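You operate a simulated robot arm through the tools that you are given. There is no shell and no other tool.

Carry out the task below with a simulated robot arm. There is one attempt and no reset: what you move stays moved.

JOB
Shut off the air, vent it and park the black hose plug in the black holder.
Fine: needle on zero before the grey bar slides open; use the free hole; slide the grey bar closed again. Where these are worked on the way, their far stop is far enough and under half their travel is too little: grey bar.

The check looks at the end state, three seconds after you hand in, the way a careful person would. Anything else that was tipped, shoved, dropped, spilled or broken makes it a failure.

ROBOT AND FRAMES
A 7-joint arm with a two-finger gripper, fixed in place. Base frame: the origin is on the floor under the middle of its stand, x ahead of it, y to its left, z up. Readings come in m, rad, newtons and seconds.
With the tool pointing down near the work surface it reaches from about 0.3 to 0.74 m from the base axis. Its first joint turns from -2.897 to 2.897 rad. Payload 2.94 kg.
The TCP is the grasp point between the finger pads, 0.03 m short of the fingertips. In the tool frame z runs along the fingers and y along their closing line. The gripper opens to 0.138 m; its body begins 0.109 m behind the TCP.
Orientation is that of the tool frame in the base frame, as [roll, pitch, yaw] about the fixed x, y, z axes, in that order (R = Rz(yaw) Ry(pitch) Rx(roll)). With the fingers straight down and closing along the base's y, the tool's x points along the base's -x, its y along +y and its z along -z.

CONTROLS
- The arm moves only by the tool apply_moves. Its argument "commands" is a list of rows, each an object of numbers (a shift or turn left out is 0, a gripper value left out holds the last): "x", "y", "z": the shift along the base's x, y, z in m; "wx", "wy", "wz": the turn, a rotation vector about the base's x, y, z in rad; "grip": the finger opening in m, from 0 to 0.138. In form: [{"x": .., "y": .., "z": .., "wx": .., "wy": .., "wz": .., "grip": ..}, ...]. A call has 1 to 20 rows; each row is the pose to reach, as a shift and turn from the pose commanded when the call began. A row lasts 0.2 s, in which the tool goes at most 0.05 m and 0.15 rad; a call with a longer step from one row to the next is refused whole, and so is a gripper value outside its range. A pose out of reach is approached as far as the arm can. The call stops where the force on the tool passes 40 N (or 10 N more than at its start, if that is more) or the arm is blocked; 0.2 s more then pass. The fingers move at their own pace (about 0.072 m/s each) and stop on an object; they squeeze with about 36 N. The grip force told is the motor's: it shows also when the fingers shut on nothing. Time passes only in rows, and 0.2 s behind the last, so rows that repeat a pose let the fingers close. The reply holds the time, the measured pose of the TCP, the force on the tool along the base axes, the opening and the grip force, in the units named above and with some noise, with the torque about the TCP (base axes, N m) and any sound that the robot's microphone picked up.
- Cameras (640 x 400 px; columns grow to the right, rows downward): "scene" is fixed at [0.0503, 0.5015, 1.5973]; the picture's right is [-0.87, -0.50, 0.00], its down [-0.18, 0.31, -0.93] and it looks along [0.47, -0.81, -0.36] (base axes); focal length 344 px, centre (320, 200). "wrist" rides on the gripper at [0.071, 0.019, -0.146] in the tool frame; the picture's right is [-0.26, 0.97, 0.00], its down [-0.85, -0.23, -0.48] and it looks along [-0.46, -0.12, 0.88] (tool axes); focal length 280 px, centre (320, 200). There is no depth. A picture from a camera that has moved, and an enlarged one, comes with that camera's place and axes in the base frame and with its lens.
- camera(camera): a new picture of that camera. It takes no simulated time.
- move_column(by): slides the trunk up (or, below 0, down) by that many m; the arm rides with it, the base frame stays. It gives what a move gives, with no picture.
- enlarge(camera, box): a new picture of the part [left, top, right, bottom] of that camera's present view, enlarged. It takes no simulated time.
- hand_in(): hands the job in; it is judged then, once.

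Nothing tells you positions but the pictures and the camera data. Unless the task says otherwise, let go and move clear before handing in.

The tools are called after ">>>" by a JSON object that holds its "method" and its "body". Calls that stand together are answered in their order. apply_moves: Moves the arm, as the interface text tells. Its arguments: {"type":"object","properties":{"commands":{"type":"array"}},"required":["commands"]} The other tools are called the same way: move_column (by) moves the trunk up or down; camera (camera) takes a picture; enlarge (camera, box) takes an enlarged picture of a part of a camera's view; hand_in () hands the job in.

At the start:

```text
time_s: 0.0
ee_pos: [0.2423, -0.2577, 1.487]
ee_rot: [-3.14, 0.003, -3.14]
force: [0.9, -0.1, -1.2]
wrist_torque: [0.01, -0.02, -0.01]
width: 0.138
finger_force: 0.0
trunk travel left (down, up): [-0.438, 0.015]
```

scene: 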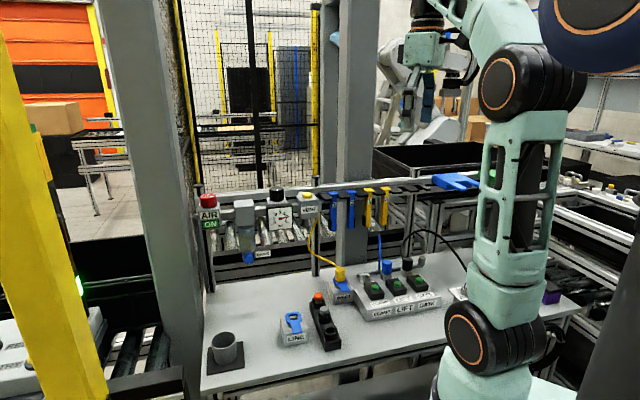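
wrist: 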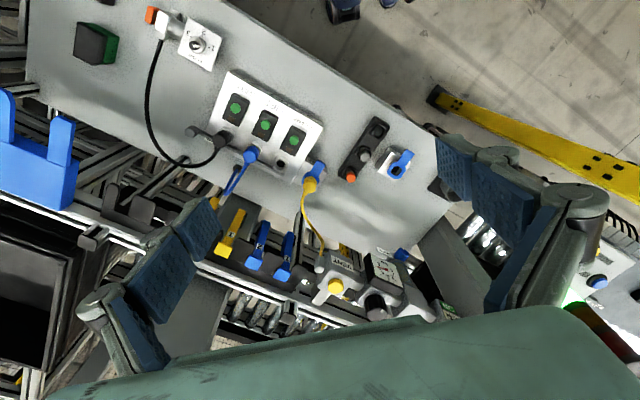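

I see a workbench with an air panel (AIR ON knob, gauge, VENT) at the back, and a socket panel with three hoses or cables on the bench. I'll take enlarged pictures to identify the parts before moving.

>>> {"method": "enlarge", "body": {"camera": "scene", "box": [190, 170, 350, 270]}}

>>> {"method": "enlarge", "body": {"camera": "scene", "box": [320, 230, 480, 330]}}

>>> {"method": "enlarge", "body": {"camera": "scene", "box": [200, 270, 360, 370]}}

>>> {"method": "enlarge", "body": {"camera": "wrist", "box": [60, 0, 340, 175]}}

>>> {"method": "enlarge", "body": {"camera": "wrist", "box": [200, 180, 440, 330]}}

```text
4.00 times, centred on (270, 220) of scene
camera zoom: at [0.0503, 0.5015, 1.5973], right [-0.87, -0.5, 0.0], down [-0.18, 0.31, -0.93], along [0.47, -0.81, -0.36], focal length 1374 px, centre (520, 120)
```

zoom: 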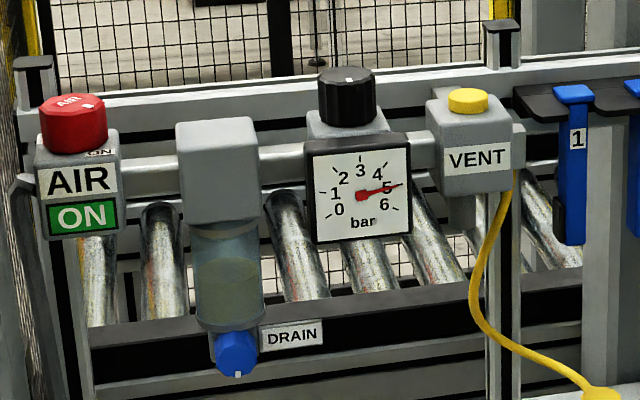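

```text
4.00 times, centred on (400, 280) of scene
camera zoom: at [0.0503, 0.5015, 1.5973], right [-0.87, -0.5, 0.0], down [-0.18, 0.31, -0.93], along [0.47, -0.81, -0.36], focal length 1374 px, centre (0, -120)
```

zoom: 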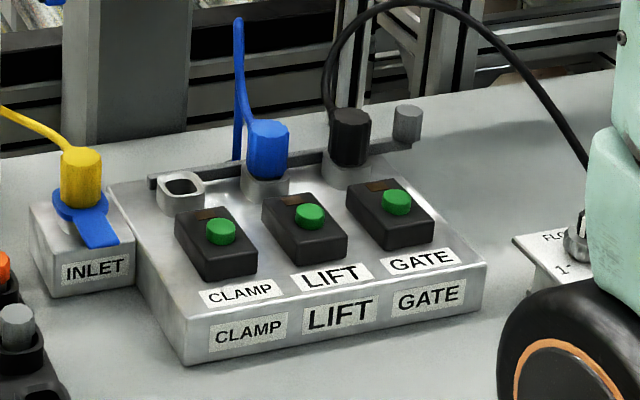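

```text
4.00 times, centred on (280, 320) of scene
camera zoom: at [0.0503, 0.5015, 1.5973], right [-0.87, -0.5, 0.0], down [-0.18, 0.31, -0.93], along [0.47, -0.81, -0.36], focal length 1374 px, centre (480, -280)
```

zoom: 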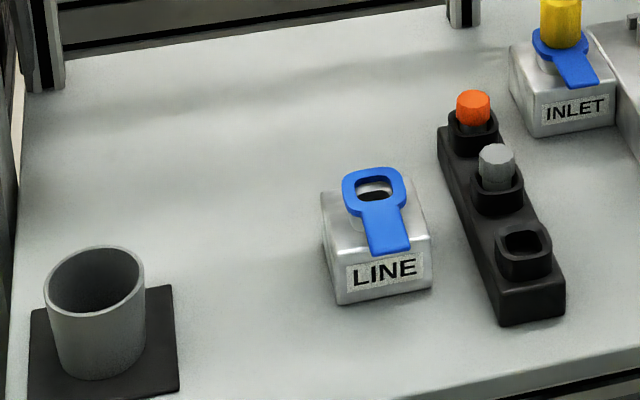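

```text
2.29 times, centred on (200, 88) of wrist
camera zoom: at [0.1716, -0.2384, 1.633], right [0.26, 0.96, 0.0], down [0.85, -0.23, 0.48], along [0.46, -0.13, -0.88], focal length 641 px, centre (594, 457)
```

zoom: 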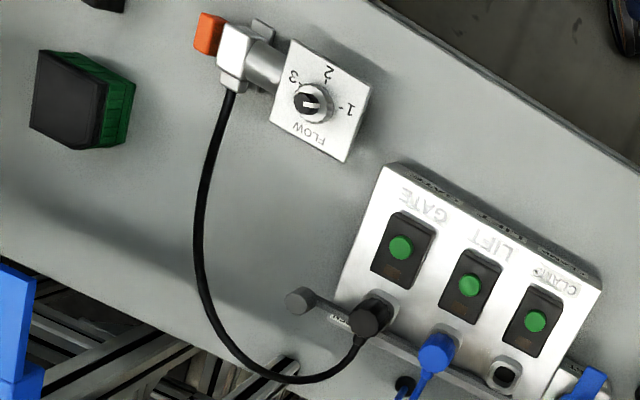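

```text
2.67 times, centred on (320, 255) of wrist
camera zoom: at [0.1716, -0.2384, 1.633], right [0.26, 0.96, 0.0], down [0.85, -0.23, 0.48], along [0.46, -0.13, -0.88], focal length 748 px, centre (320, 53)
```

zoom: 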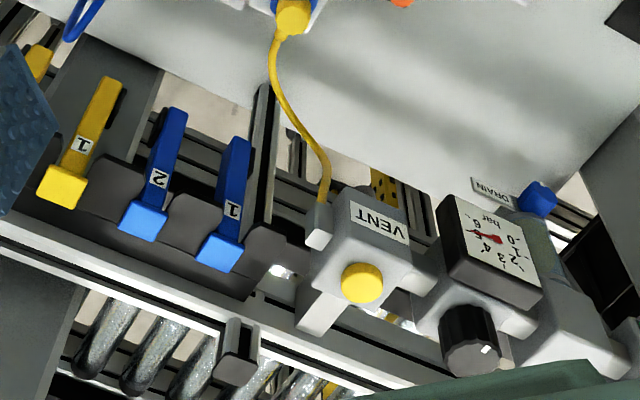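

The bench lies to the robot's front right. My estimates are the black GATE plug near (0.29,-0.51,0.98), the VENT button near (0.57,-0.32,1.24), the AIR knob near (0.66,-0.02,1.3) and the free holder hole near (0.385,-0.15,0.94). I'll move the arm high over the bench towards the AIR knob for a better wrist view.

>>> {"method": "apply_moves", "body": {"commands": [{"x": 0.026, "y": 0.026}, {"x": 0.052, "y": 0.052}, {"x": 0.078, "y": 0.078}, {"x": 0.104, "y": 0.104}, {"x": 0.13, "y": 0.13}, {"x": 0.156, "y": 0.156}, {"x": 0.182, "y": 0.182}, {"x": 0.208, "y": 0.208}, {"x": 0.208, "y": 0.208}]}}

>>> {"method": "camera", "body": {"camera": "wrist"}}

>>> {"method": "camera", "body": {"camera": "scene"}}

```text
time_s: 2.0
ee_pos: [0.4368, -0.0479, 1.4738]
ee_rot: [-3.139, 0.007, 3.14]
force: [0.6, 0.0, -0.3]
wrist_torque: [0.02, 0.05, -0.02]
width: 0.1379
finger_force: 0.0
out of reach, approached as far as the arm can: row 6, 7, 8, 9
trunk travel left (down, up): [-0.438, 0.015]
```

```text
taken
camera wrist: at [0.3652, -0.0289, 1.6192], right [0.26, 0.96, 0.0], down [0.84, -0.23, 0.48], along [0.47, -0.13, -0.88], focal length 280 px, centre (320, 200)
```

wrist: 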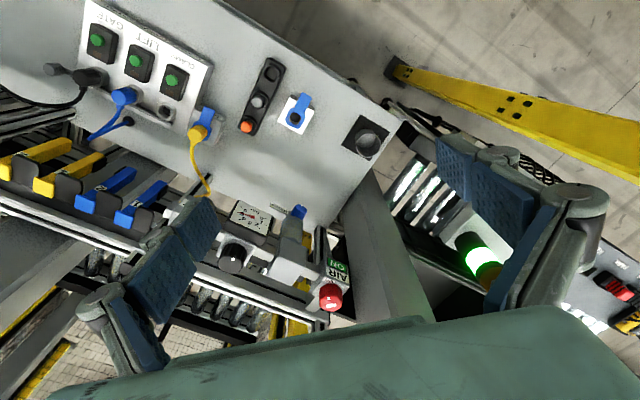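

```text
taken
```

scene: 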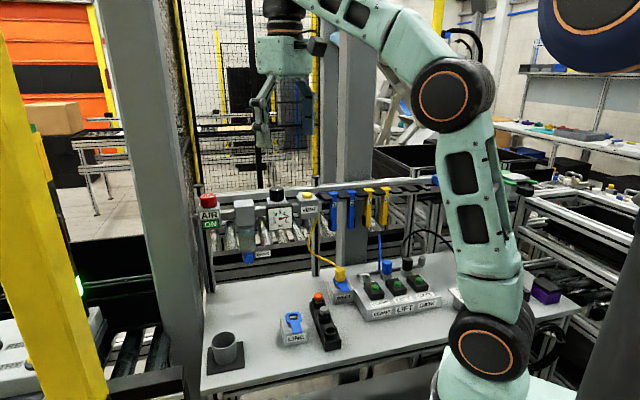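

The panel runs diagonally and the AIR knob is farther out, around (0.755,-0.11,1.27). I'll look closely at the knob and its markings before choosing a tool angle.

>>> {"method": "enlarge", "body": {"camera": "scene", "box": [190, 182, 238, 242]}}

>>> {"method": "enlarge", "body": {"camera": "wrist", "box": [180, 190, 370, 320]}}

>>> {"method": "enlarge", "body": {"camera": "wrist", "box": [30, 0, 230, 125]}}

>>> {"method": "enlarge", "body": {"camera": "scene", "box": [350, 240, 450, 320]}}

```text
6.67 times, centred on (214, 212) of scene
camera zoom: at [0.0503, 0.5015, 1.5973], right [-0.87, -0.5, 0.0], down [-0.18, 0.31, -0.93], along [0.47, -0.81, -0.36], focal length 2290 px, centre (1027, 120)
```

zoom: 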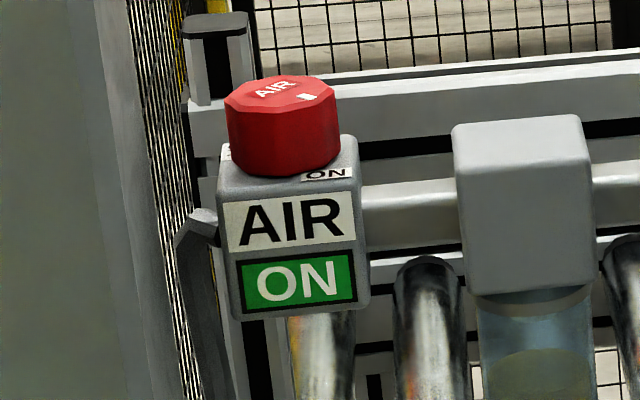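

```text
3.08 times, centred on (275, 255) of wrist
camera zoom: at [0.3652, -0.0289, 1.6192], right [0.26, 0.96, 0.0], down [0.84, -0.23, 0.48], along [0.47, -0.13, -0.88], focal length 863 px, centre (458, 31)
```

zoom: 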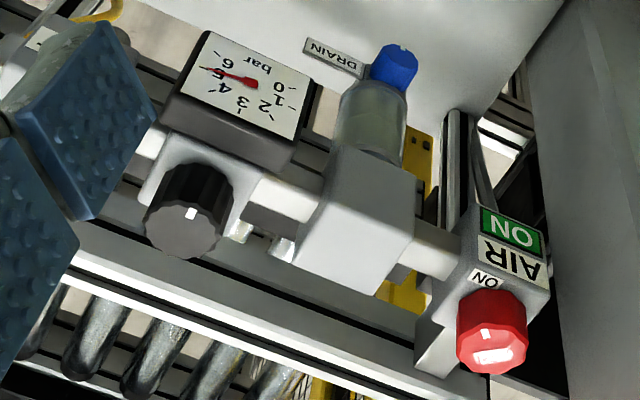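

```text
3.20 times, centred on (130, 62) of wrist
camera zoom: at [0.3652, -0.0289, 1.6192], right [0.26, 0.96, 0.0], down [0.84, -0.23, 0.48], along [0.47, -0.13, -0.88], focal length 897 px, centre (928, 640)
```

zoom: 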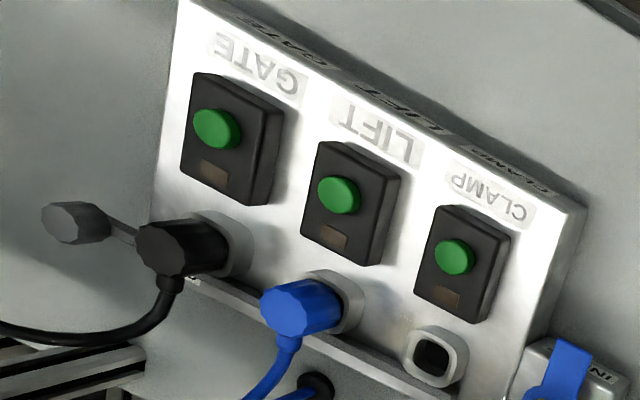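

```text
5.00 times, centred on (400, 280) of scene
camera zoom: at [0.0503, 0.5015, 1.5973], right [-0.87, -0.5, 0.0], down [-0.18, 0.31, -0.93], along [0.47, -0.81, -0.36], focal length 1718 px, centre (-80, -200)
```

zoom: 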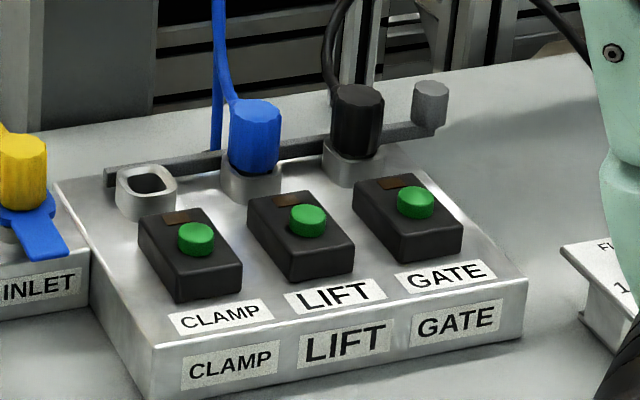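

The AIR knob is rotary: its pointer faces the front "ON" label, and another label sits on its left, so off should be a clockwise quarter turn. The knob is too far out for a straight-down tool, so I'll tilt the fingers outward and move nearer to check clearances, especially the grey column beside it.

>>> {"method": "apply_moves", "body": {"commands": [{"z": -0.03, "wy": -0.1, "grip": 0.09}, {"z": -0.06, "wy": -0.2, "grip": 0.09}, {"x": 0.03, "y": -0.01, "z": -0.09, "wy": -0.3, "grip": 0.09}, {"x": 0.06, "y": -0.02, "z": -0.1, "wy": -0.4, "grip": 0.09}, {"x": 0.09, "y": -0.03, "z": -0.1, "wy": -0.5, "grip": 0.09}, {"x": 0.13, "y": -0.04, "z": -0.1, "wy": -0.55, "grip": 0.09}, {"x": 0.16, "y": -0.05, "z": -0.1, "wy": -0.55, "grip": 0.09}, {"x": 0.18, "y": -0.06, "z": -0.1, "wy": -0.55, "grip": 0.09}]}}

>>> {"method": "camera", "body": {"camera": "wrist"}}

>>> {"method": "camera", "body": {"camera": "scene"}}

```text
time_s: 3.8
ee_pos: [0.6163, -0.1097, 1.3718]
ee_rot: [-3.14, 0.553, 3.141]
force: [0.6, -0.3, -0.5]
wrist_torque: [0.04, 0.03, 0.02]
width: 0.0901
finger_force: 0.1
trunk travel left (down, up): [-0.438, 0.015]
```

```text
taken
camera wrist: at [0.4804, -0.0908, 1.4596], right [0.23, 0.96, 0.14], down [0.47, -0.23, 0.85], along [0.85, -0.13, -0.51], focal length 280 px, centre (320, 200)
```

wrist: 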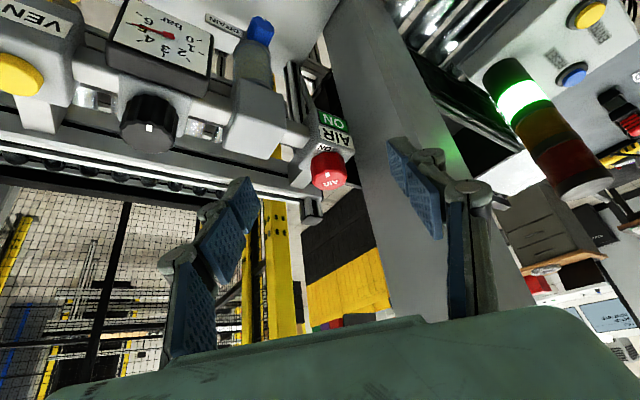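

```text
taken
```

scene: 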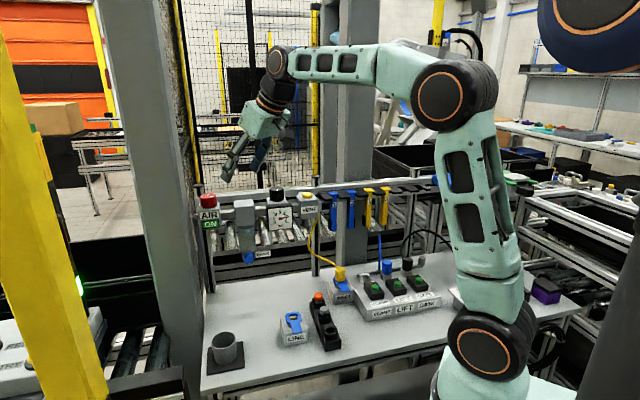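

The tool is now tilted and facing the AIR knob. I'll enlarge the view to measure the knob and the column beside it.

>>> {"method": "enlarge", "body": {"camera": "wrist", "box": [260, 70, 420, 220]}}

>>> {"method": "enlarge", "body": {"camera": "scene", "box": [120, 120, 280, 270]}}

```text
2.67 times, centred on (340, 145) of wrist
camera zoom: at [0.4804, -0.0908, 1.4596], right [0.23, 0.96, 0.14], down [0.47, -0.23, 0.85], along [0.85, -0.13, -0.51], focal length 748 px, centre (267, 347)
```

zoom: 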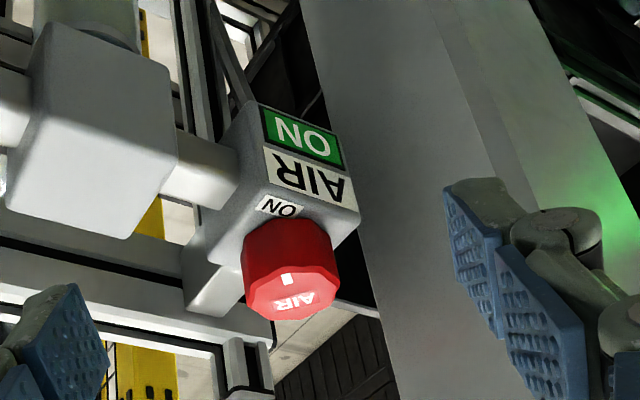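

```text
2.67 times, centred on (200, 195) of scene
camera zoom: at [0.0503, 0.5015, 1.5973], right [-0.87, -0.5, 0.0], down [-0.18, 0.31, -0.93], along [0.47, -0.81, -0.36], focal length 916 px, centre (640, 213)
```

zoom: 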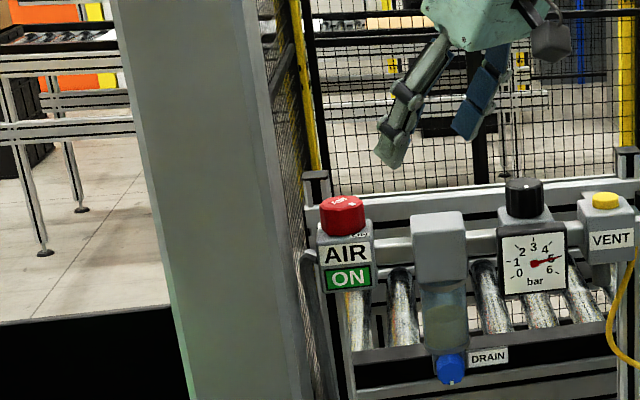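

The grey column appears to stand only about 6 cm left of the AIR knob, so I must watch clearance there. I'll enlarge the knob more to find its pointer direction and flats.

>>> {"method": "enlarge", "body": {"camera": "wrist", "box": [305, 130, 355, 195]}}

>>> {"method": "enlarge", "body": {"camera": "scene", "box": [196, 190, 222, 216]}}

>>> {"method": "enlarge", "body": {"camera": "wrist", "box": [0, 0, 210, 170]}}

```text
6.15 times, centred on (330, 162) of wrist
camera zoom: at [0.4804, -0.0908, 1.4596], right [0.23, 0.96, 0.14], down [0.47, -0.23, 0.85], along [0.85, -0.13, -0.51], focal length 1726 px, centre (258, 431)
```

zoom: 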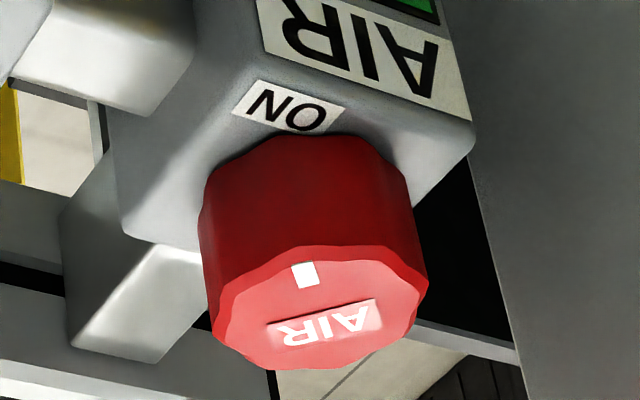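

```text
15.38 times, centred on (209, 203) of scene
camera zoom: at [0.0503, 0.5015, 1.5973], right [-0.87, -0.5, 0.0], down [-0.18, 0.31, -0.93], along [0.47, -0.81, -0.36], focal length 5284 px, centre (2028, 154)
```

zoom: 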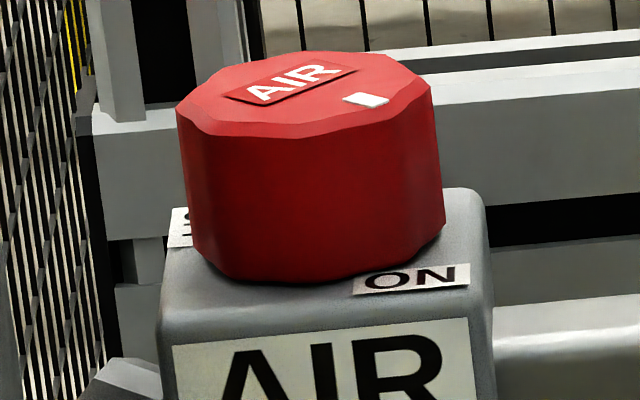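

```text
2.35 times, centred on (105, 85) of wrist
camera zoom: at [0.4804, -0.0908, 1.4596], right [0.23, 0.96, 0.14], down [0.47, -0.23, 0.85], along [0.85, -0.13, -0.51], focal length 660 px, centre (826, 471)
```

zoom: 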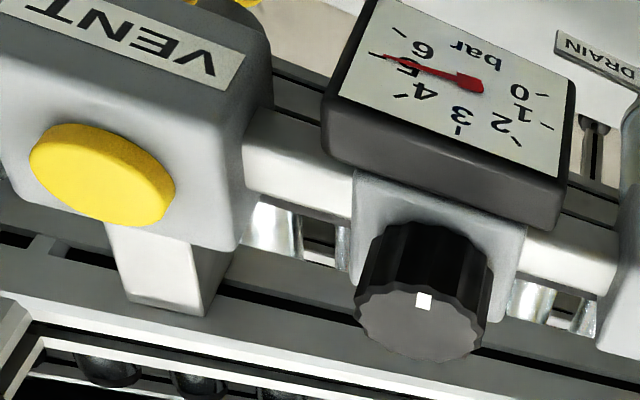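

The knob axis is near (0.766,-0.116) with its top at z≈1.265 and the box top at about 1.235. Its pointer faces about 180°, towards "ON". A capped post stands just behind it, so I'll measure that next to plan finger clearance.

>>> {"method": "enlarge", "body": {"camera": "wrist", "box": [290, 150, 370, 230]}}

>>> {"method": "enlarge", "body": {"camera": "scene", "box": [180, 170, 240, 220]}}

```text
5.00 times, centred on (330, 190) of wrist
camera zoom: at [0.4804, -0.0908, 1.4596], right [0.23, 0.96, 0.14], down [0.47, -0.23, 0.85], along [0.85, -0.13, -0.51], focal length 1402 px, centre (270, 250)
```

zoom: 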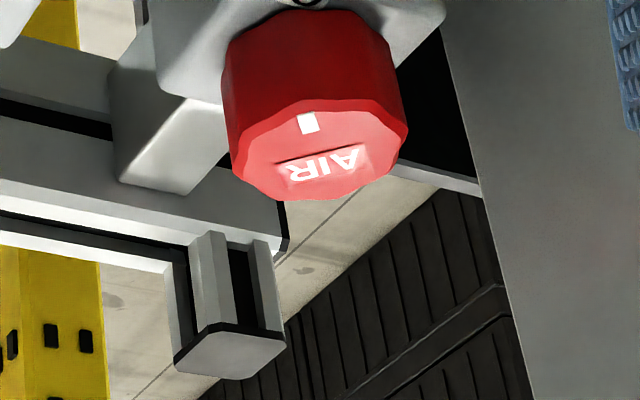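

```text
8.00 times, centred on (210, 195) of scene
camera zoom: at [0.0503, 0.5015, 1.5973], right [-0.87, -0.5, 0.0], down [-0.18, 0.31, -0.93], along [0.47, -0.81, -0.36], focal length 2748 px, centre (1200, 240)
```

zoom: 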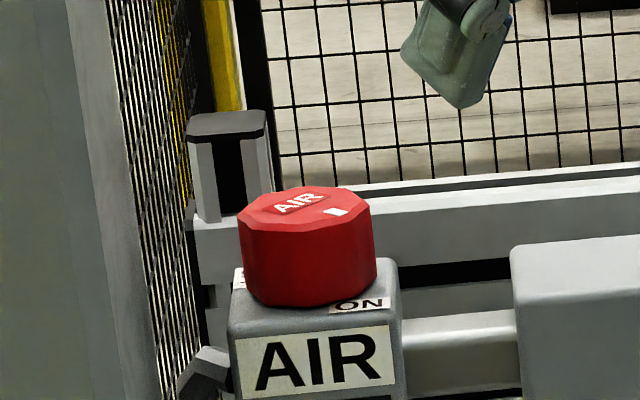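

The capped post is about 10 cm behind the knob, so it's clear, and the column face is about 5.5 cm to the left. I'll raise the trunk by the little that remains and go to a pre-grasp pose above the knob, with the fingers in front-left and back-right of it.

>>> {"method": "move_column", "body": {"by": 0.015}}

>>> {"method": "apply_moves", "body": {"commands": [{"x": 0.02, "y": -0.01, "z": 0.0, "wz": 0.13, "grip": 0.08}, {"x": 0.05, "y": -0.02, "z": -0.01, "wz": 0.26, "grip": 0.08}, {"x": 0.08, "y": -0.03, "z": -0.02, "wz": 0.39, "grip": 0.08}, {"x": 0.105, "y": -0.032, "z": -0.035, "wz": 0.52, "grip": 0.08}, {"x": 0.105, "y": -0.032, "z": -0.035, "wz": 0.52, "grip": 0.08}]}}

>>> {"method": "camera", "body": {"camera": "wrist"}}

>>> {"method": "enlarge", "body": {"camera": "scene", "box": [160, 100, 320, 230]}}

```text
time_s: 4.4
ee_pos: [0.6155, -0.1097, 1.3882]
ee_rot: [-3.136, 0.554, 3.141]
force: [0.0, 0.1, -0.7]
wrist_torque: [0.01, 0.01, 0.0]
width: 0.09
finger_force: 0.1
trunk travel left (down, up): [-0.453, 0.0]
```

```text
time_s: 5.6
ee_pos: [0.7204, -0.1413, 1.3561]
ee_rot: [-3.139, 0.552, -2.62]
force: [-0.9, 0.4, 0.7]
wrist_torque: [-0.02, -0.01, 0.0]
width: 0.0802
finger_force: 0.0
trunk travel left (down, up): [-0.453, 0.0]
```

```text
taken
camera wrist: at [0.5922, -0.1924, 1.4425], right [-0.29, 0.95, 0.13], down [0.52, 0.04, 0.85], along [0.8, 0.31, -0.51], focal length 280 px, centre (320, 200)
```

wrist: 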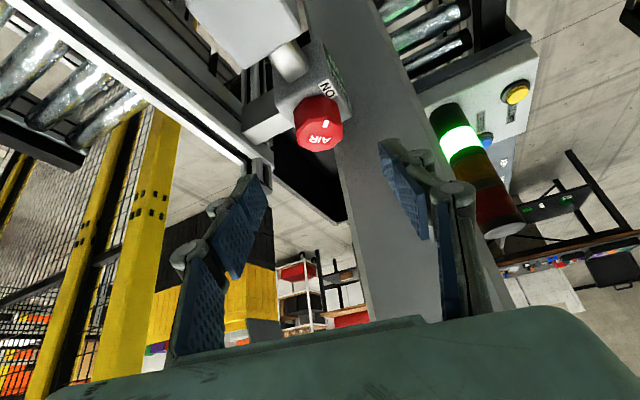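

```text
3.08 times, centred on (240, 165) of scene
camera zoom: at [0.0503, 0.5015, 1.5973], right [-0.87, -0.5, 0.0], down [-0.18, 0.31, -0.93], along [0.47, -0.81, -0.36], focal length 1057 px, centre (566, 308)
```

zoom: 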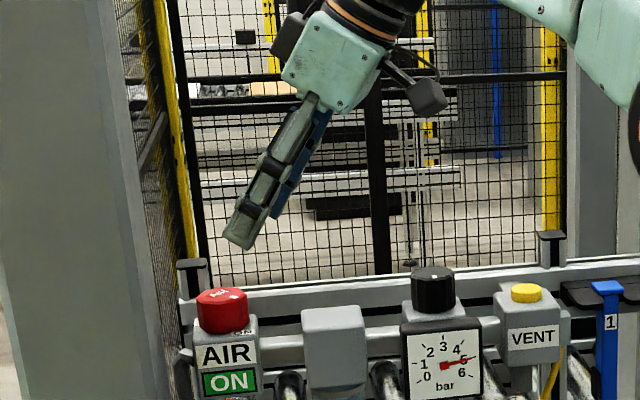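

The knob sits almost exactly on the tool axis in the wrist view. I'll enlarge once to refine alignment before descending.

>>> {"method": "enlarge", "body": {"camera": "wrist", "box": [240, 60, 400, 220]}}

```text
2.50 times, centred on (320, 140) of wrist
camera zoom: at [0.5922, -0.1924, 1.4425], right [-0.29, 0.95, 0.13], down [0.52, 0.04, 0.85], along [0.8, 0.31, -0.51], focal length 701 px, centre (320, 350)
```

zoom: 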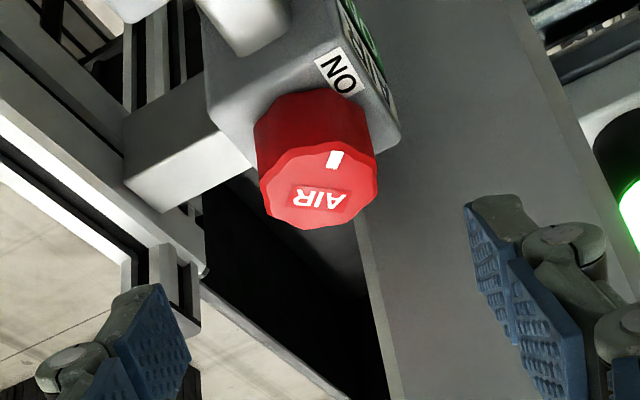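

Alignment is within about 2 mm. I'll descend so the finger pads straddle the knob, keeping the tips above the box top.

>>> {"method": "apply_moves", "body": {"commands": [{"x": 0.009, "y": 0.005, "z": -0.021, "grip": 0.08}, {"x": 0.018, "y": 0.01, "z": -0.042, "grip": 0.08}, {"x": 0.027, "y": 0.015, "z": -0.063, "grip": 0.08}, {"x": 0.0366, "y": 0.0203, "z": -0.082, "grip": 0.08}, {"x": 0.0366, "y": 0.0203, "z": -0.082, "grip": 0.08}]}}

>>> {"method": "camera", "body": {"camera": "wrist"}}

>>> {"method": "enlarge", "body": {"camera": "scene", "box": [180, 160, 260, 225]}}

```text
time_s: 6.8
ee_pos: [0.757, -0.1202, 1.2719]
ee_rot: [-3.139, 0.553, -2.622]
force: [-0.2, -0.7, -0.6]
wrist_torque: [0.0, -0.02, -0.01]
width: 0.08
finger_force: 0.0
trunk travel left (down, up): [-0.453, 0.0]
```

```text
taken
camera wrist: at [0.6297, -0.1725, 1.3586], right [-0.28, 0.95, 0.13], down [0.52, 0.04, 0.85], along [0.8, 0.31, -0.51], focal length 280 px, centre (320, 200)
```

wrist: 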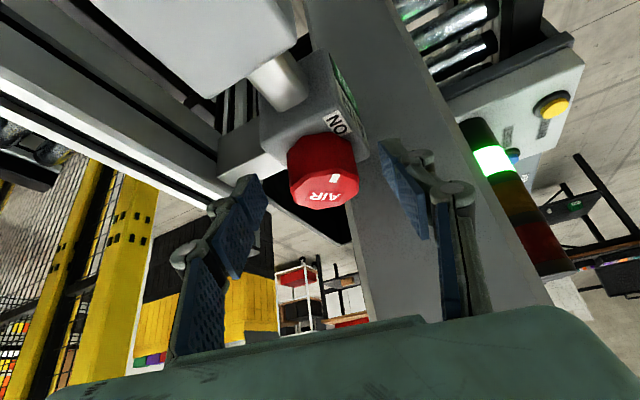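

```text
6.15 times, centred on (220, 192) of scene
camera zoom: at [0.0503, 0.5015, 1.5973], right [-0.87, -0.5, 0.0], down [-0.18, 0.31, -0.93], along [0.47, -0.81, -0.36], focal length 2114 px, centre (935, 246)
```

zoom: 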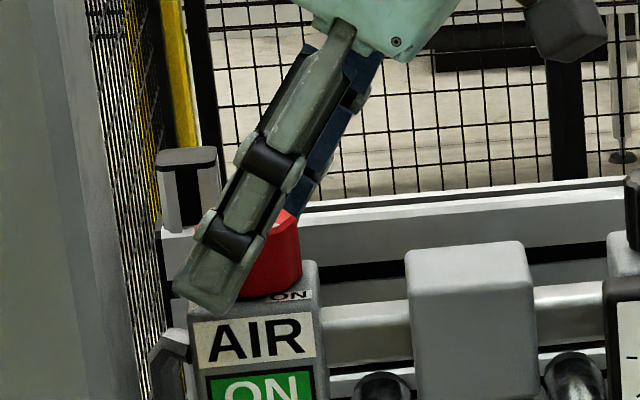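

The pads straddle the knob without contact. I'll close on it, then try a small clockwise turn and feel the response.

>>> {"method": "apply_moves", "body": {"commands": [{"grip": 0.04}, {"grip": 0.03}, {"grip": 0.03}, {"grip": 0.03}]}}

>>> {"method": "apply_moves", "body": {"commands": [{"x": -0.0004, "y": 0.0009, "wz": -0.1}, {"x": -0.0007, "y": 0.0019, "wz": -0.2}, {"x": -0.0007, "y": 0.0019, "wz": -0.2}]}}

>>> {"method": "camera", "body": {"camera": "wrist"}}

```text
time_s: 7.8
ee_pos: [0.7547, -0.1187, 1.2728]
ee_rot: [-3.14, 0.553, -2.62]
force: [-7.7, 7.9, -3.1]
wrist_torque: [0.45, 0.41, 0.03]
width: 0.0412
finger_force: 44.2
trunk travel left (down, up): [-0.453, 0.0]
```

```text
time_s: 8.6
ee_pos: [0.7568, -0.117, 1.2729]
ee_rot: [-3.138, 0.553, -2.821]
force: [-7.9, 5.8, -1.3]
wrist_torque: [0.04, 0.78, 0.07]
width: 0.0411
finger_force: 45.7
trunk travel left (down, up): [-0.453, 0.0]
```

```text
taken
camera wrist: at [0.6204, -0.1425, 1.3588], right [-0.09, 0.99, 0.13], down [0.52, -0.07, 0.85], along [0.85, 0.15, -0.51], focal length 280 px, centre (320, 200)
```

wrist: 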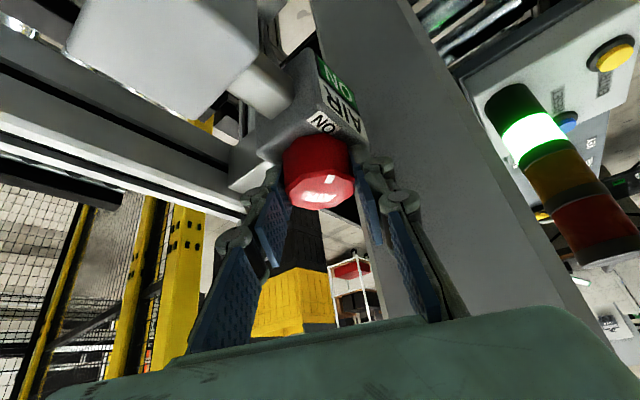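

The turn went through with little torque. I'll check that the knob moved with the fingers.

>>> {"method": "enlarge", "body": {"camera": "wrist", "box": [260, 80, 380, 220]}}

>>> {"method": "enlarge", "body": {"camera": "scene", "box": [180, 170, 330, 270]}}

```text
2.86 times, centred on (320, 150) of wrist
camera zoom: at [0.6204, -0.1425, 1.3588], right [-0.09, 0.99, 0.13], down [0.52, -0.07, 0.85], along [0.85, 0.15, -0.51], focal length 801 px, centre (320, 343)
```

zoom: 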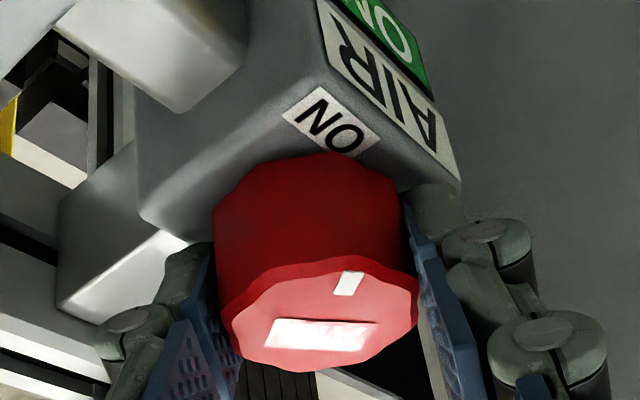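

```text
4.00 times, centred on (255, 220) of scene
camera zoom: at [0.0503, 0.5015, 1.5973], right [-0.87, -0.5, 0.0], down [-0.18, 0.31, -0.93], along [0.47, -0.81, -0.36], focal length 1374 px, centre (580, 120)
```

zoom: 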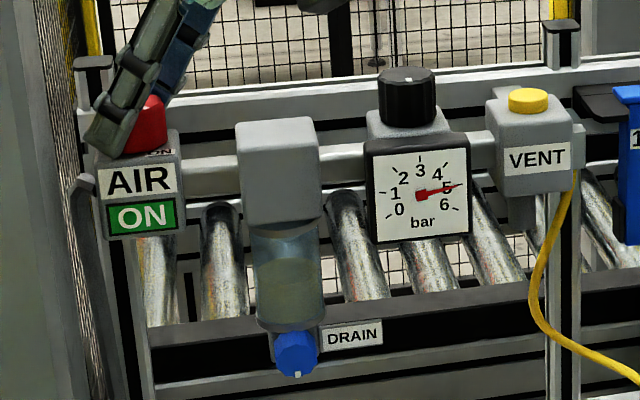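

The knob turns with the fingers. I'll continue clockwise to the end of this stroke.

>>> {"method": "apply_moves", "body": {"commands": [{"x": -0.0002, "y": 0.001, "wz": -0.1}, {"x": -0.0003, "y": 0.002, "wz": -0.2}, {"x": -0.0004, "y": 0.003, "wz": -0.3}, {"x": -0.0004, "y": 0.004, "wz": -0.4}, {"x": -0.0004, "y": 0.004, "wz": -0.4}]}}

>>> {"method": "enlarge", "body": {"camera": "wrist", "box": [260, 80, 380, 220]}}

>>> {"method": "enlarge", "body": {"camera": "scene", "box": [180, 170, 330, 270]}}

```text
time_s: 9.8
ee_pos: [0.7564, -0.1157, 1.2713]
ee_rot: [-3.137, 0.554, 3.058]
force: [-6.7, 0.4, 0.0]
wrist_torque: [-0.32, -0.02, 0.0]
width: 0.0415
finger_force: 44.6
trunk travel left (down, up): [-0.453, 0.0]
```

```text
2.86 times, centred on (320, 150) of wrist
camera zoom: at [0.6214, -0.0854, 1.3586], right [0.3, 0.94, 0.13], down [0.45, -0.27, 0.85], along [0.84, -0.2, -0.51], focal length 801 px, centre (320, 343)
```

zoom: 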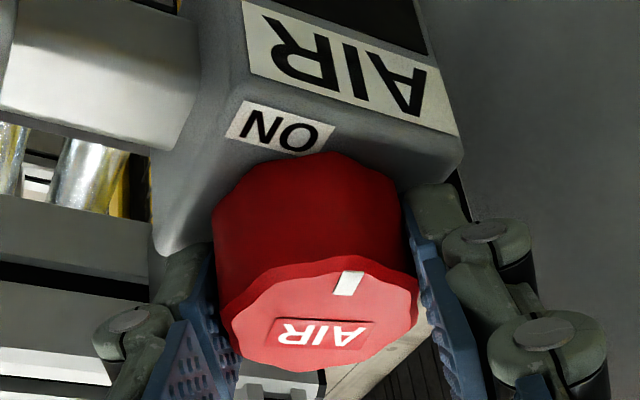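

```text
4.00 times, centred on (255, 220) of scene
camera zoom: at [0.0503, 0.5015, 1.5973], right [-0.87, -0.5, 0.0], down [-0.18, 0.31, -0.93], along [0.47, -0.81, -0.36], focal length 1374 px, centre (580, 120)
```

zoom: 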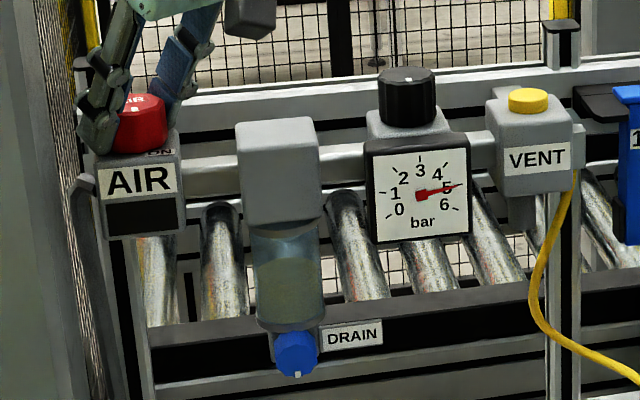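

The green ON sign has gone blank, so the clockwise direction is right. I'll open slightly because the column is close, lift off, turn back and re-grip for another stroke.

>>> {"method": "apply_moves", "body": {"commands": [{"grip": 0.058}, {"grip": 0.058}, {"x": -0.013, "y": 0.001, "z": 0.021, "grip": 0.058}, {"x": -0.026, "y": 0.002, "z": 0.0425, "grip": 0.058}, {"x": -0.026, "y": 0.002, "z": 0.0425, "wz": 0.12, "grip": 0.065}, {"x": -0.026, "y": 0.0, "z": 0.0425, "wz": 0.24, "grip": 0.07}, {"x": -0.026, "y": -0.005, "z": 0.0425, "wz": 0.36, "grip": 0.075}, {"x": -0.024, "y": -0.01, "z": 0.0425, "wz": 0.48, "grip": 0.08}, {"x": -0.022, "y": -0.016, "z": 0.0425, "wz": 0.6, "grip": 0.08}, {"x": -0.022, "y": -0.016, "z": 0.0425, "wz": 0.6, "grip": 0.08}]}}

>>> {"method": "camera", "body": {"camera": "wrist"}}

>>> {"method": "enlarge", "body": {"camera": "scene", "box": [180, 170, 330, 270]}}

```text
time_s: 12.0
ee_pos: [0.7338, -0.1311, 1.3151]
ee_rot: [-3.139, 0.553, -2.62]
force: [-0.8, -0.7, -0.6]
wrist_torque: [-0.01, -0.02, 0.02]
width: 0.08
finger_force: 0.0
trunk travel left (down, up): [-0.453, 0.0]
```

```text
taken
camera wrist: at [0.6063, -0.1822, 1.4009], right [-0.29, 0.95, 0.14], down [0.52, 0.04, 0.85], along [0.8, 0.31, -0.51], focal length 280 px, centre (320, 200)
```

wrist: 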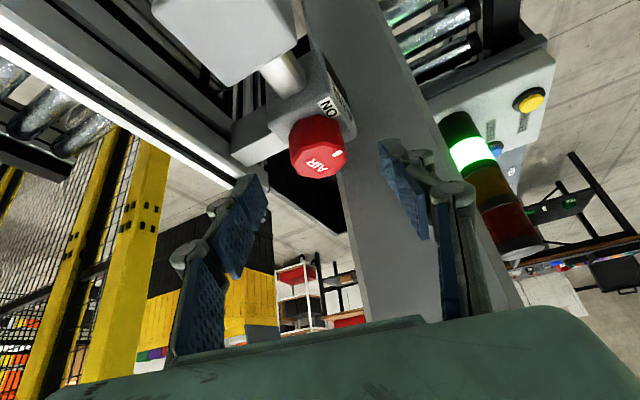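

```text
4.00 times, centred on (255, 220) of scene
camera zoom: at [0.0503, 0.5015, 1.5973], right [-0.87, -0.5, 0.0], down [-0.18, 0.31, -0.93], along [0.47, -0.81, -0.36], focal length 1374 px, centre (580, 120)
```

zoom: 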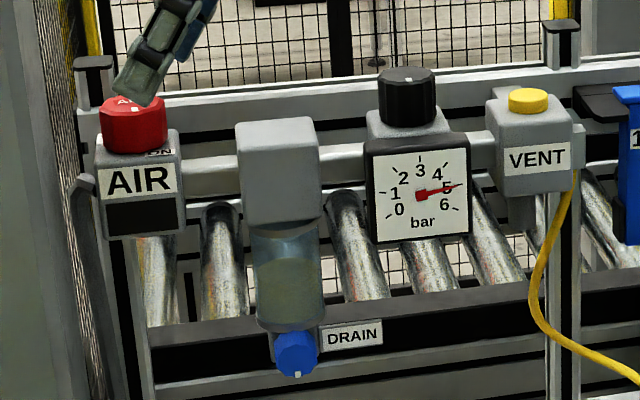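

The knob stayed put. I'll do a second stroke: descend, grip, and turn clockwise 0.6 rad.

>>> {"method": "apply_moves", "body": {"commands": [{"x": 0.0075, "y": 0.0045, "z": -0.015, "grip": 0.08}, {"x": 0.015, "y": 0.009, "z": -0.03, "grip": 0.08}, {"x": 0.022, "y": 0.0125, "z": -0.043, "grip": 0.08}, {"x": 0.022, "y": 0.0125, "z": -0.043, "grip": 0.05}, {"x": 0.022, "y": 0.0125, "z": -0.043, "grip": 0.03}, {"x": 0.022, "y": 0.0125, "z": -0.043, "grip": 0.03}, {"x": 0.022, "y": 0.0125, "z": -0.043, "grip": 0.03}, {"x": 0.022, "y": 0.0125, "z": -0.043, "grip": 0.03}]}}

>>> {"method": "apply_moves", "body": {"commands": [{"x": 0.0, "y": 0.0005, "wz": -0.1}, {"x": 0.0, "y": 0.001, "wz": -0.2}, {"x": 0.0, "y": 0.0015, "wz": -0.3}, {"x": 0.0, "y": 0.002, "wz": -0.4}, {"x": 0.0, "y": 0.0025, "wz": -0.5}, {"x": 0.0, "y": 0.003, "wz": -0.6}, {"x": 0.0, "y": 0.003, "wz": -0.6}]}}

>>> {"method": "enlarge", "body": {"camera": "wrist", "box": [260, 80, 380, 220]}}

>>> {"method": "enlarge", "body": {"camera": "scene", "box": [180, 170, 330, 270]}}

```text
time_s: 13.8
ee_pos: [0.7558, -0.1193, 1.2717]
ee_rot: [-3.137, 0.554, -2.621]
force: [1.5, 0.6, 4.9]
wrist_torque: [0.09, -0.09, -0.01]
width: 0.0411
finger_force: 45.1
trunk travel left (down, up): [-0.453, 0.0]
```

```text
time_s: 15.4
ee_pos: [0.7556, -0.1161, 1.2723]
ee_rot: [-3.137, 0.555, 3.059]
force: [3.7, -1.7, 7.1]
wrist_torque: [-0.26, -0.43, 0.0]
width: 0.0409
finger_force: 44.8
trunk travel left (down, up): [-0.453, 0.0]
```

```text
2.86 times, centred on (320, 150) of wrist
camera zoom: at [0.6218, -0.0855, 1.3584], right [0.3, 0.94, 0.14], down [0.45, -0.27, 0.85], along [0.84, -0.2, -0.51], focal length 801 px, centre (320, 343)
```

zoom: 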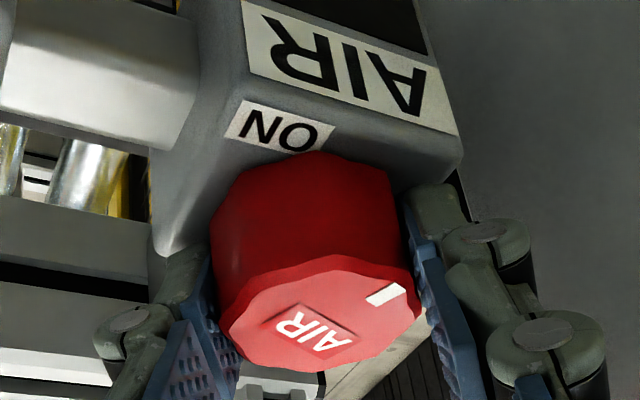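

```text
4.00 times, centred on (255, 220) of scene
camera zoom: at [0.0503, 0.5015, 1.5973], right [-0.87, -0.5, 0.0], down [-0.18, 0.31, -0.93], along [0.47, -0.81, -0.36], focal length 1374 px, centre (580, 120)
```

zoom: 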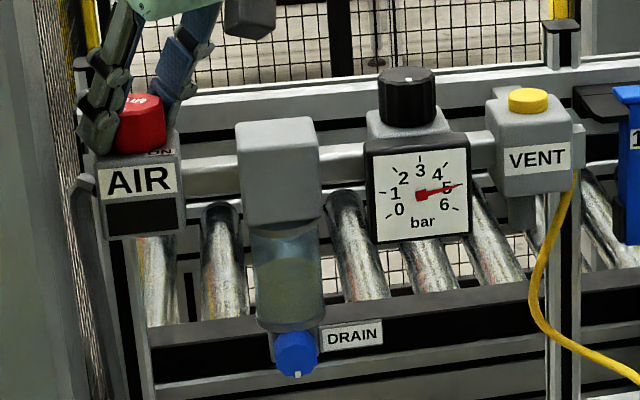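

The knob has turned about 1.2 rad and the sign is still blank. I'll make a third stroke.

>>> {"method": "apply_moves", "body": {"commands": [{"grip": 0.058}, {"grip": 0.058}, {"x": -0.013, "y": 0.001, "z": 0.021, "grip": 0.058}, {"x": -0.026, "y": 0.002, "z": 0.0425, "grip": 0.058}, {"x": -0.026, "y": 0.002, "z": 0.0425, "wz": 0.12, "grip": 0.065}, {"x": -0.026, "y": 0.0, "z": 0.0425, "wz": 0.24, "grip": 0.07}, {"x": -0.026, "y": -0.005, "z": 0.0425, "wz": 0.36, "grip": 0.075}, {"x": -0.024, "y": -0.01, "z": 0.0425, "wz": 0.48, "grip": 0.08}, {"x": -0.022, "y": -0.016, "z": 0.0425, "wz": 0.6, "grip": 0.08}, {"x": -0.022, "y": -0.016, "z": 0.0425, "wz": 0.6, "grip": 0.08}, {"x": -0.0145, "y": -0.0115, "z": 0.0275, "wz": 0.6, "grip": 0.08}, {"x": -0.007, "y": -0.007, "z": 0.0125, "wz": 0.6, "grip": 0.08}, {"x": 0.0, "y": -0.003, "z": 0.0, "wz": 0.6, "grip": 0.08}, {"x": 0.0, "y": -0.003, "z": 0.0, "wz": 0.6, "grip": 0.05}, {"x": 0.0, "y": -0.003, "z": 0.0, "wz": 0.6, "grip": 0.03}, {"x": 0.0, "y": -0.003, "z": 0.0, "wz": 0.6, "grip": 0.03}, {"x": 0.0, "y": -0.003, "z": 0.0, "wz": 0.6, "grip": 0.03}, {"x": 0.0, "y": -0.003, "z": 0.0, "wz": 0.6, "grip": 0.03}]}}

>>> {"method": "apply_moves", "body": {"commands": [{"x": 0.0, "y": 0.0005, "wz": -0.1}, {"x": 0.0, "y": 0.001, "wz": -0.2}, {"x": 0.0, "y": 0.0015, "wz": -0.3}, {"x": 0.0, "y": 0.0015, "wz": -0.3}]}}

>>> {"method": "enlarge", "body": {"camera": "wrist", "box": [260, 80, 380, 220]}}

>>> {"method": "enlarge", "body": {"camera": "scene", "box": [180, 170, 330, 270]}}

```text
time_s: 19.2
ee_pos: [0.7563, -0.1185, 1.2697]
ee_rot: [-3.139, 0.555, -2.621]
force: [-0.8, 2.0, 2.0]
wrist_torque: [0.29, 0.09, 0.0]
width: 0.0409
finger_force: 44.7
trunk travel left (down, up): [-0.453, 0.0]
```

```text
time_s: 20.2
ee_pos: [0.7563, -0.1179, 1.2721]
ee_rot: [-3.139, 0.555, -2.924]
force: [1.8, 2.8, 5.4]
wrist_torque: [0.06, 0.13, 0.0]
width: 0.0405
finger_force: 44.9
trunk travel left (down, up): [-0.453, 0.0]
```

```text
2.86 times, centred on (320, 150) of wrist
camera zoom: at [0.6194, -0.1278, 1.3583], right [0.01, 0.99, 0.13], down [0.51, -0.12, 0.85], along [0.86, 0.06, -0.51], focal length 801 px, centre (320, 343)
```

zoom: 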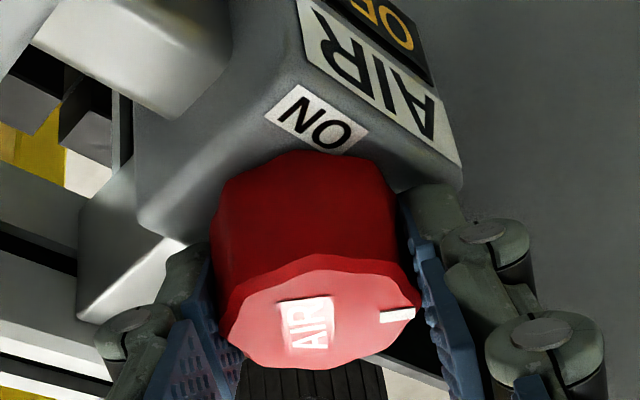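

```text
4.00 times, centred on (255, 220) of scene
camera zoom: at [0.0503, 0.5015, 1.5973], right [-0.87, -0.5, 0.0], down [-0.18, 0.31, -0.93], along [0.47, -0.81, -0.36], focal length 1374 px, centre (580, 120)
```

zoom: 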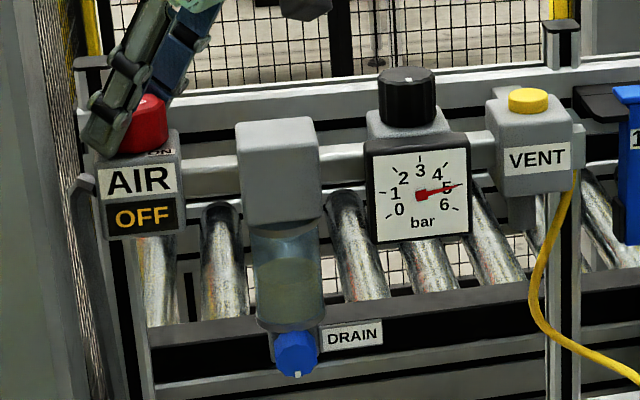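

The sign reads OFF. I'll turn a little more to seat it near its stop, watching the torque.

>>> {"method": "apply_moves", "body": {"commands": [{"x": 0.0, "y": 0.0003, "wz": -0.05}, {"x": 0.0, "y": 0.0006, "wz": -0.1}, {"x": 0.0, "y": 0.0006, "wz": -0.1}]}}

>>> {"method": "enlarge", "body": {"camera": "wrist", "box": [260, 80, 380, 220]}}

```text
time_s: 21.0
ee_pos: [0.7565, -0.1168, 1.2714]
ee_rot: [-3.136, 0.554, -3.022]
force: [5.0, 0.0, 8.5]
wrist_torque: [-0.14, -0.13, 0.92]
width: 0.0406
finger_force: 44.8
trunk travel left (down, up): [-0.453, 0.0]
```

```text
2.86 times, centred on (320, 150) of wrist
camera zoom: at [0.619, -0.1138, 1.3582], right [0.11, 0.99, 0.13], down [0.49, -0.17, 0.85], along [0.86, -0.03, -0.5], focal length 801 px, centre (320, 343)
```

zoom: 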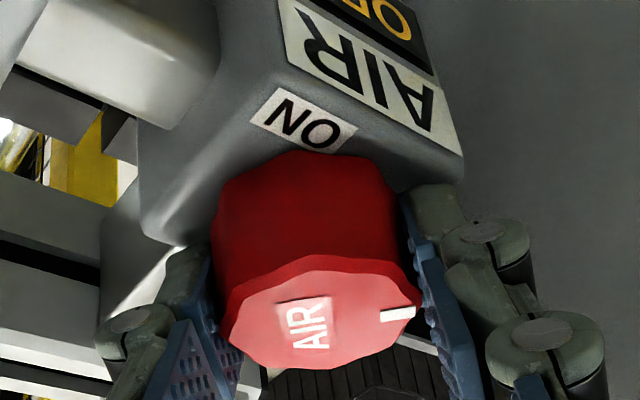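

The torque rose to 0.9 N m, so the knob is at its stop, OFF. I'll release, lift clear and move towards the VENT button at about (0.568,-0.32,1.24) with the fingers closed.

>>> {"method": "apply_moves", "body": {"commands": [{"grip": 0.058}, {"grip": 0.058}, {"x": -0.013, "y": -0.001, "z": 0.021, "grip": 0.058}, {"x": -0.031, "y": -0.004, "z": 0.051, "grip": 0.058}, {"x": -0.05, "y": -0.01, "z": 0.08, "grip": 0.058}, {"x": -0.07, "y": -0.03, "z": 0.1, "wz": -0.1, "grip": 0.03}, {"x": -0.1, "y": -0.06, "z": 0.1, "wz": -0.2, "grip": 0.0}, {"x": -0.12, "y": -0.1, "z": 0.1, "wz": -0.3, "grip": 0.0}, {"x": -0.14, "y": -0.14, "z": 0.1, "wz": -0.4, "grip": 0.0}, {"x": -0.16, "y": -0.17, "z": 0.1, "wz": -0.5, "grip": 0.0}, {"x": -0.18, "y": -0.19, "z": 0.1, "wz": -0.6, "grip": 0.0}, {"x": -0.1885, "y": -0.203, "z": 0.1, "wz": -0.63, "grip": 0.0}, {"x": -0.1885, "y": -0.203, "z": 0.1, "wz": -0.63, "grip": 0.0}]}}

>>> {"method": "apply_moves", "body": {"commands": [{"wx": 0.061, "wy": 0.109, "grip": 0.0}, {"wx": 0.122, "wy": 0.219, "grip": 0.0}, {"wx": 0.185, "wy": 0.332, "grip": 0.0}, {"wx": 0.185, "wy": 0.332, "grip": 0.0}]}}

>>> {"method": "camera", "body": {"camera": "wrist"}}

>>> {"method": "camera", "body": {"camera": "scene"}}

```text
time_s: 23.8
ee_pos: [0.5702, -0.3207, 1.3714]
ee_rot: [-3.137, 0.554, 2.631]
force: [0.4, -0.2, -0.1]
wrist_torque: [0.02, 0.0, -0.02]
width: 0.0
finger_force: 28.2
trunk travel left (down, up): [-0.453, 0.0]
```

```text
time_s: 24.8
ee_pos: [0.568, -0.3179, 1.3723]
ee_rot: [-3.136, 0.173, 2.63]
force: [0.1, -0.9, 0.2]
wrist_torque: [-0.04, 0.0, 0.01]
width: 0.0
finger_force: 28.9
trunk travel left (down, up): [-0.453, 0.0]
```

```text
taken
camera wrist: at [0.4949, -0.2555, 1.5029], right [0.7, 0.72, 0.04], down [0.55, -0.57, 0.62], along [0.46, -0.41, -0.79], focal length 280 px, centre (320, 200)
```

wrist: 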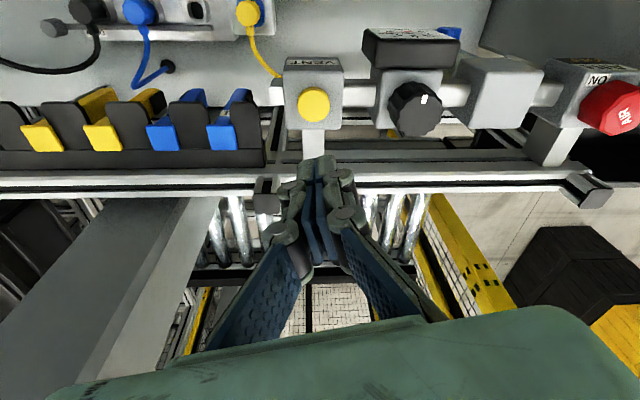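

```text
taken
```

scene: 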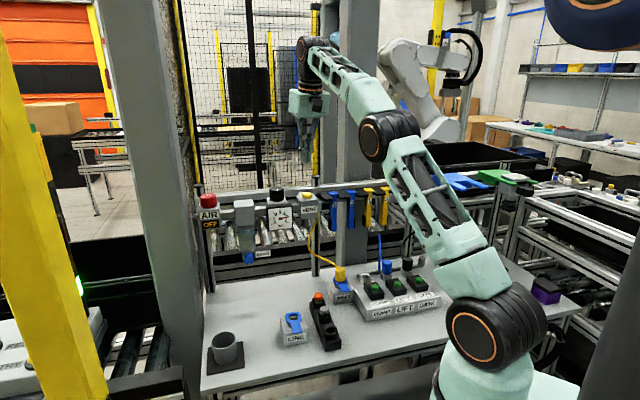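

AIR reads OFF and the closed fingers are above VENT, whose button I place at about (0.566,-0.316,1.242). I'll descend to just above it and then press gently.

>>> {"method": "apply_moves", "body": {"commands": [{"z": -0.025, "grip": 0.0}, {"z": -0.05, "grip": 0.0}, {"z": -0.075, "grip": 0.0}, {"z": -0.088, "grip": 0.0}, {"z": -0.088, "grip": 0.0}]}}

>>> {"method": "enlarge", "body": {"camera": "scene", "box": [255, 150, 345, 240]}}

>>> {"method": "enlarge", "body": {"camera": "wrist", "box": [240, 60, 400, 220]}}

```text
time_s: 26.0
ee_pos: [0.5681, -0.3199, 1.2832]
ee_rot: [-3.138, 0.173, 2.631]
force: [0.6, 0.6, -0.4]
wrist_torque: [-0.01, 0.01, 0.02]
width: 0.0002
finger_force: 28.0
trunk travel left (down, up): [-0.453, 0.0]
```

```text
4.44 times, centred on (300, 195) of scene
camera zoom: at [0.0503, 0.5015, 1.5973], right [-0.87, -0.5, 0.0], down [-0.18, 0.31, -0.93], along [0.47, -0.81, -0.36], focal length 1527 px, centre (409, 222)
```

zoom: 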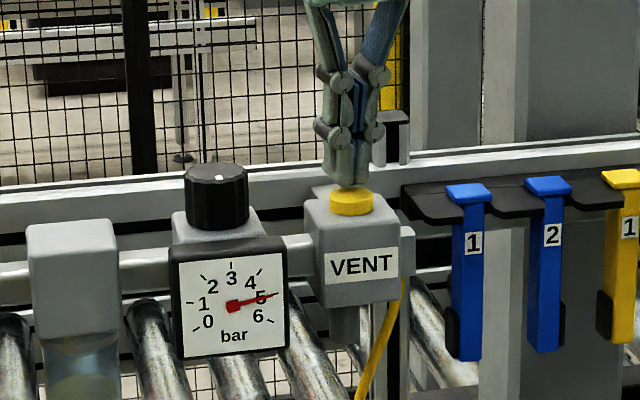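

```text
2.50 times, centred on (320, 140) of wrist
camera zoom: at [0.4951, -0.2565, 1.415], right [0.7, 0.72, 0.04], down [0.55, -0.57, 0.62], along [0.46, -0.41, -0.79], focal length 701 px, centre (320, 350)
```

zoom: 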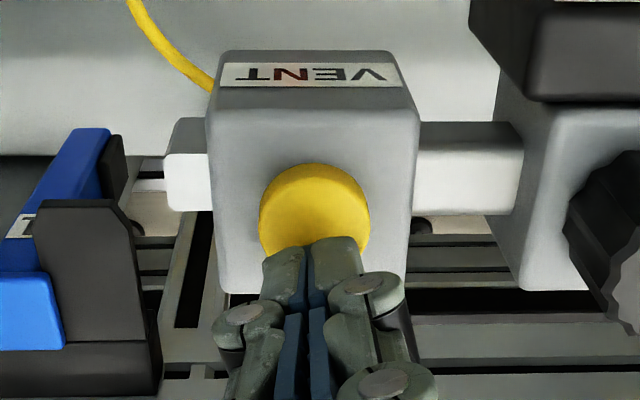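

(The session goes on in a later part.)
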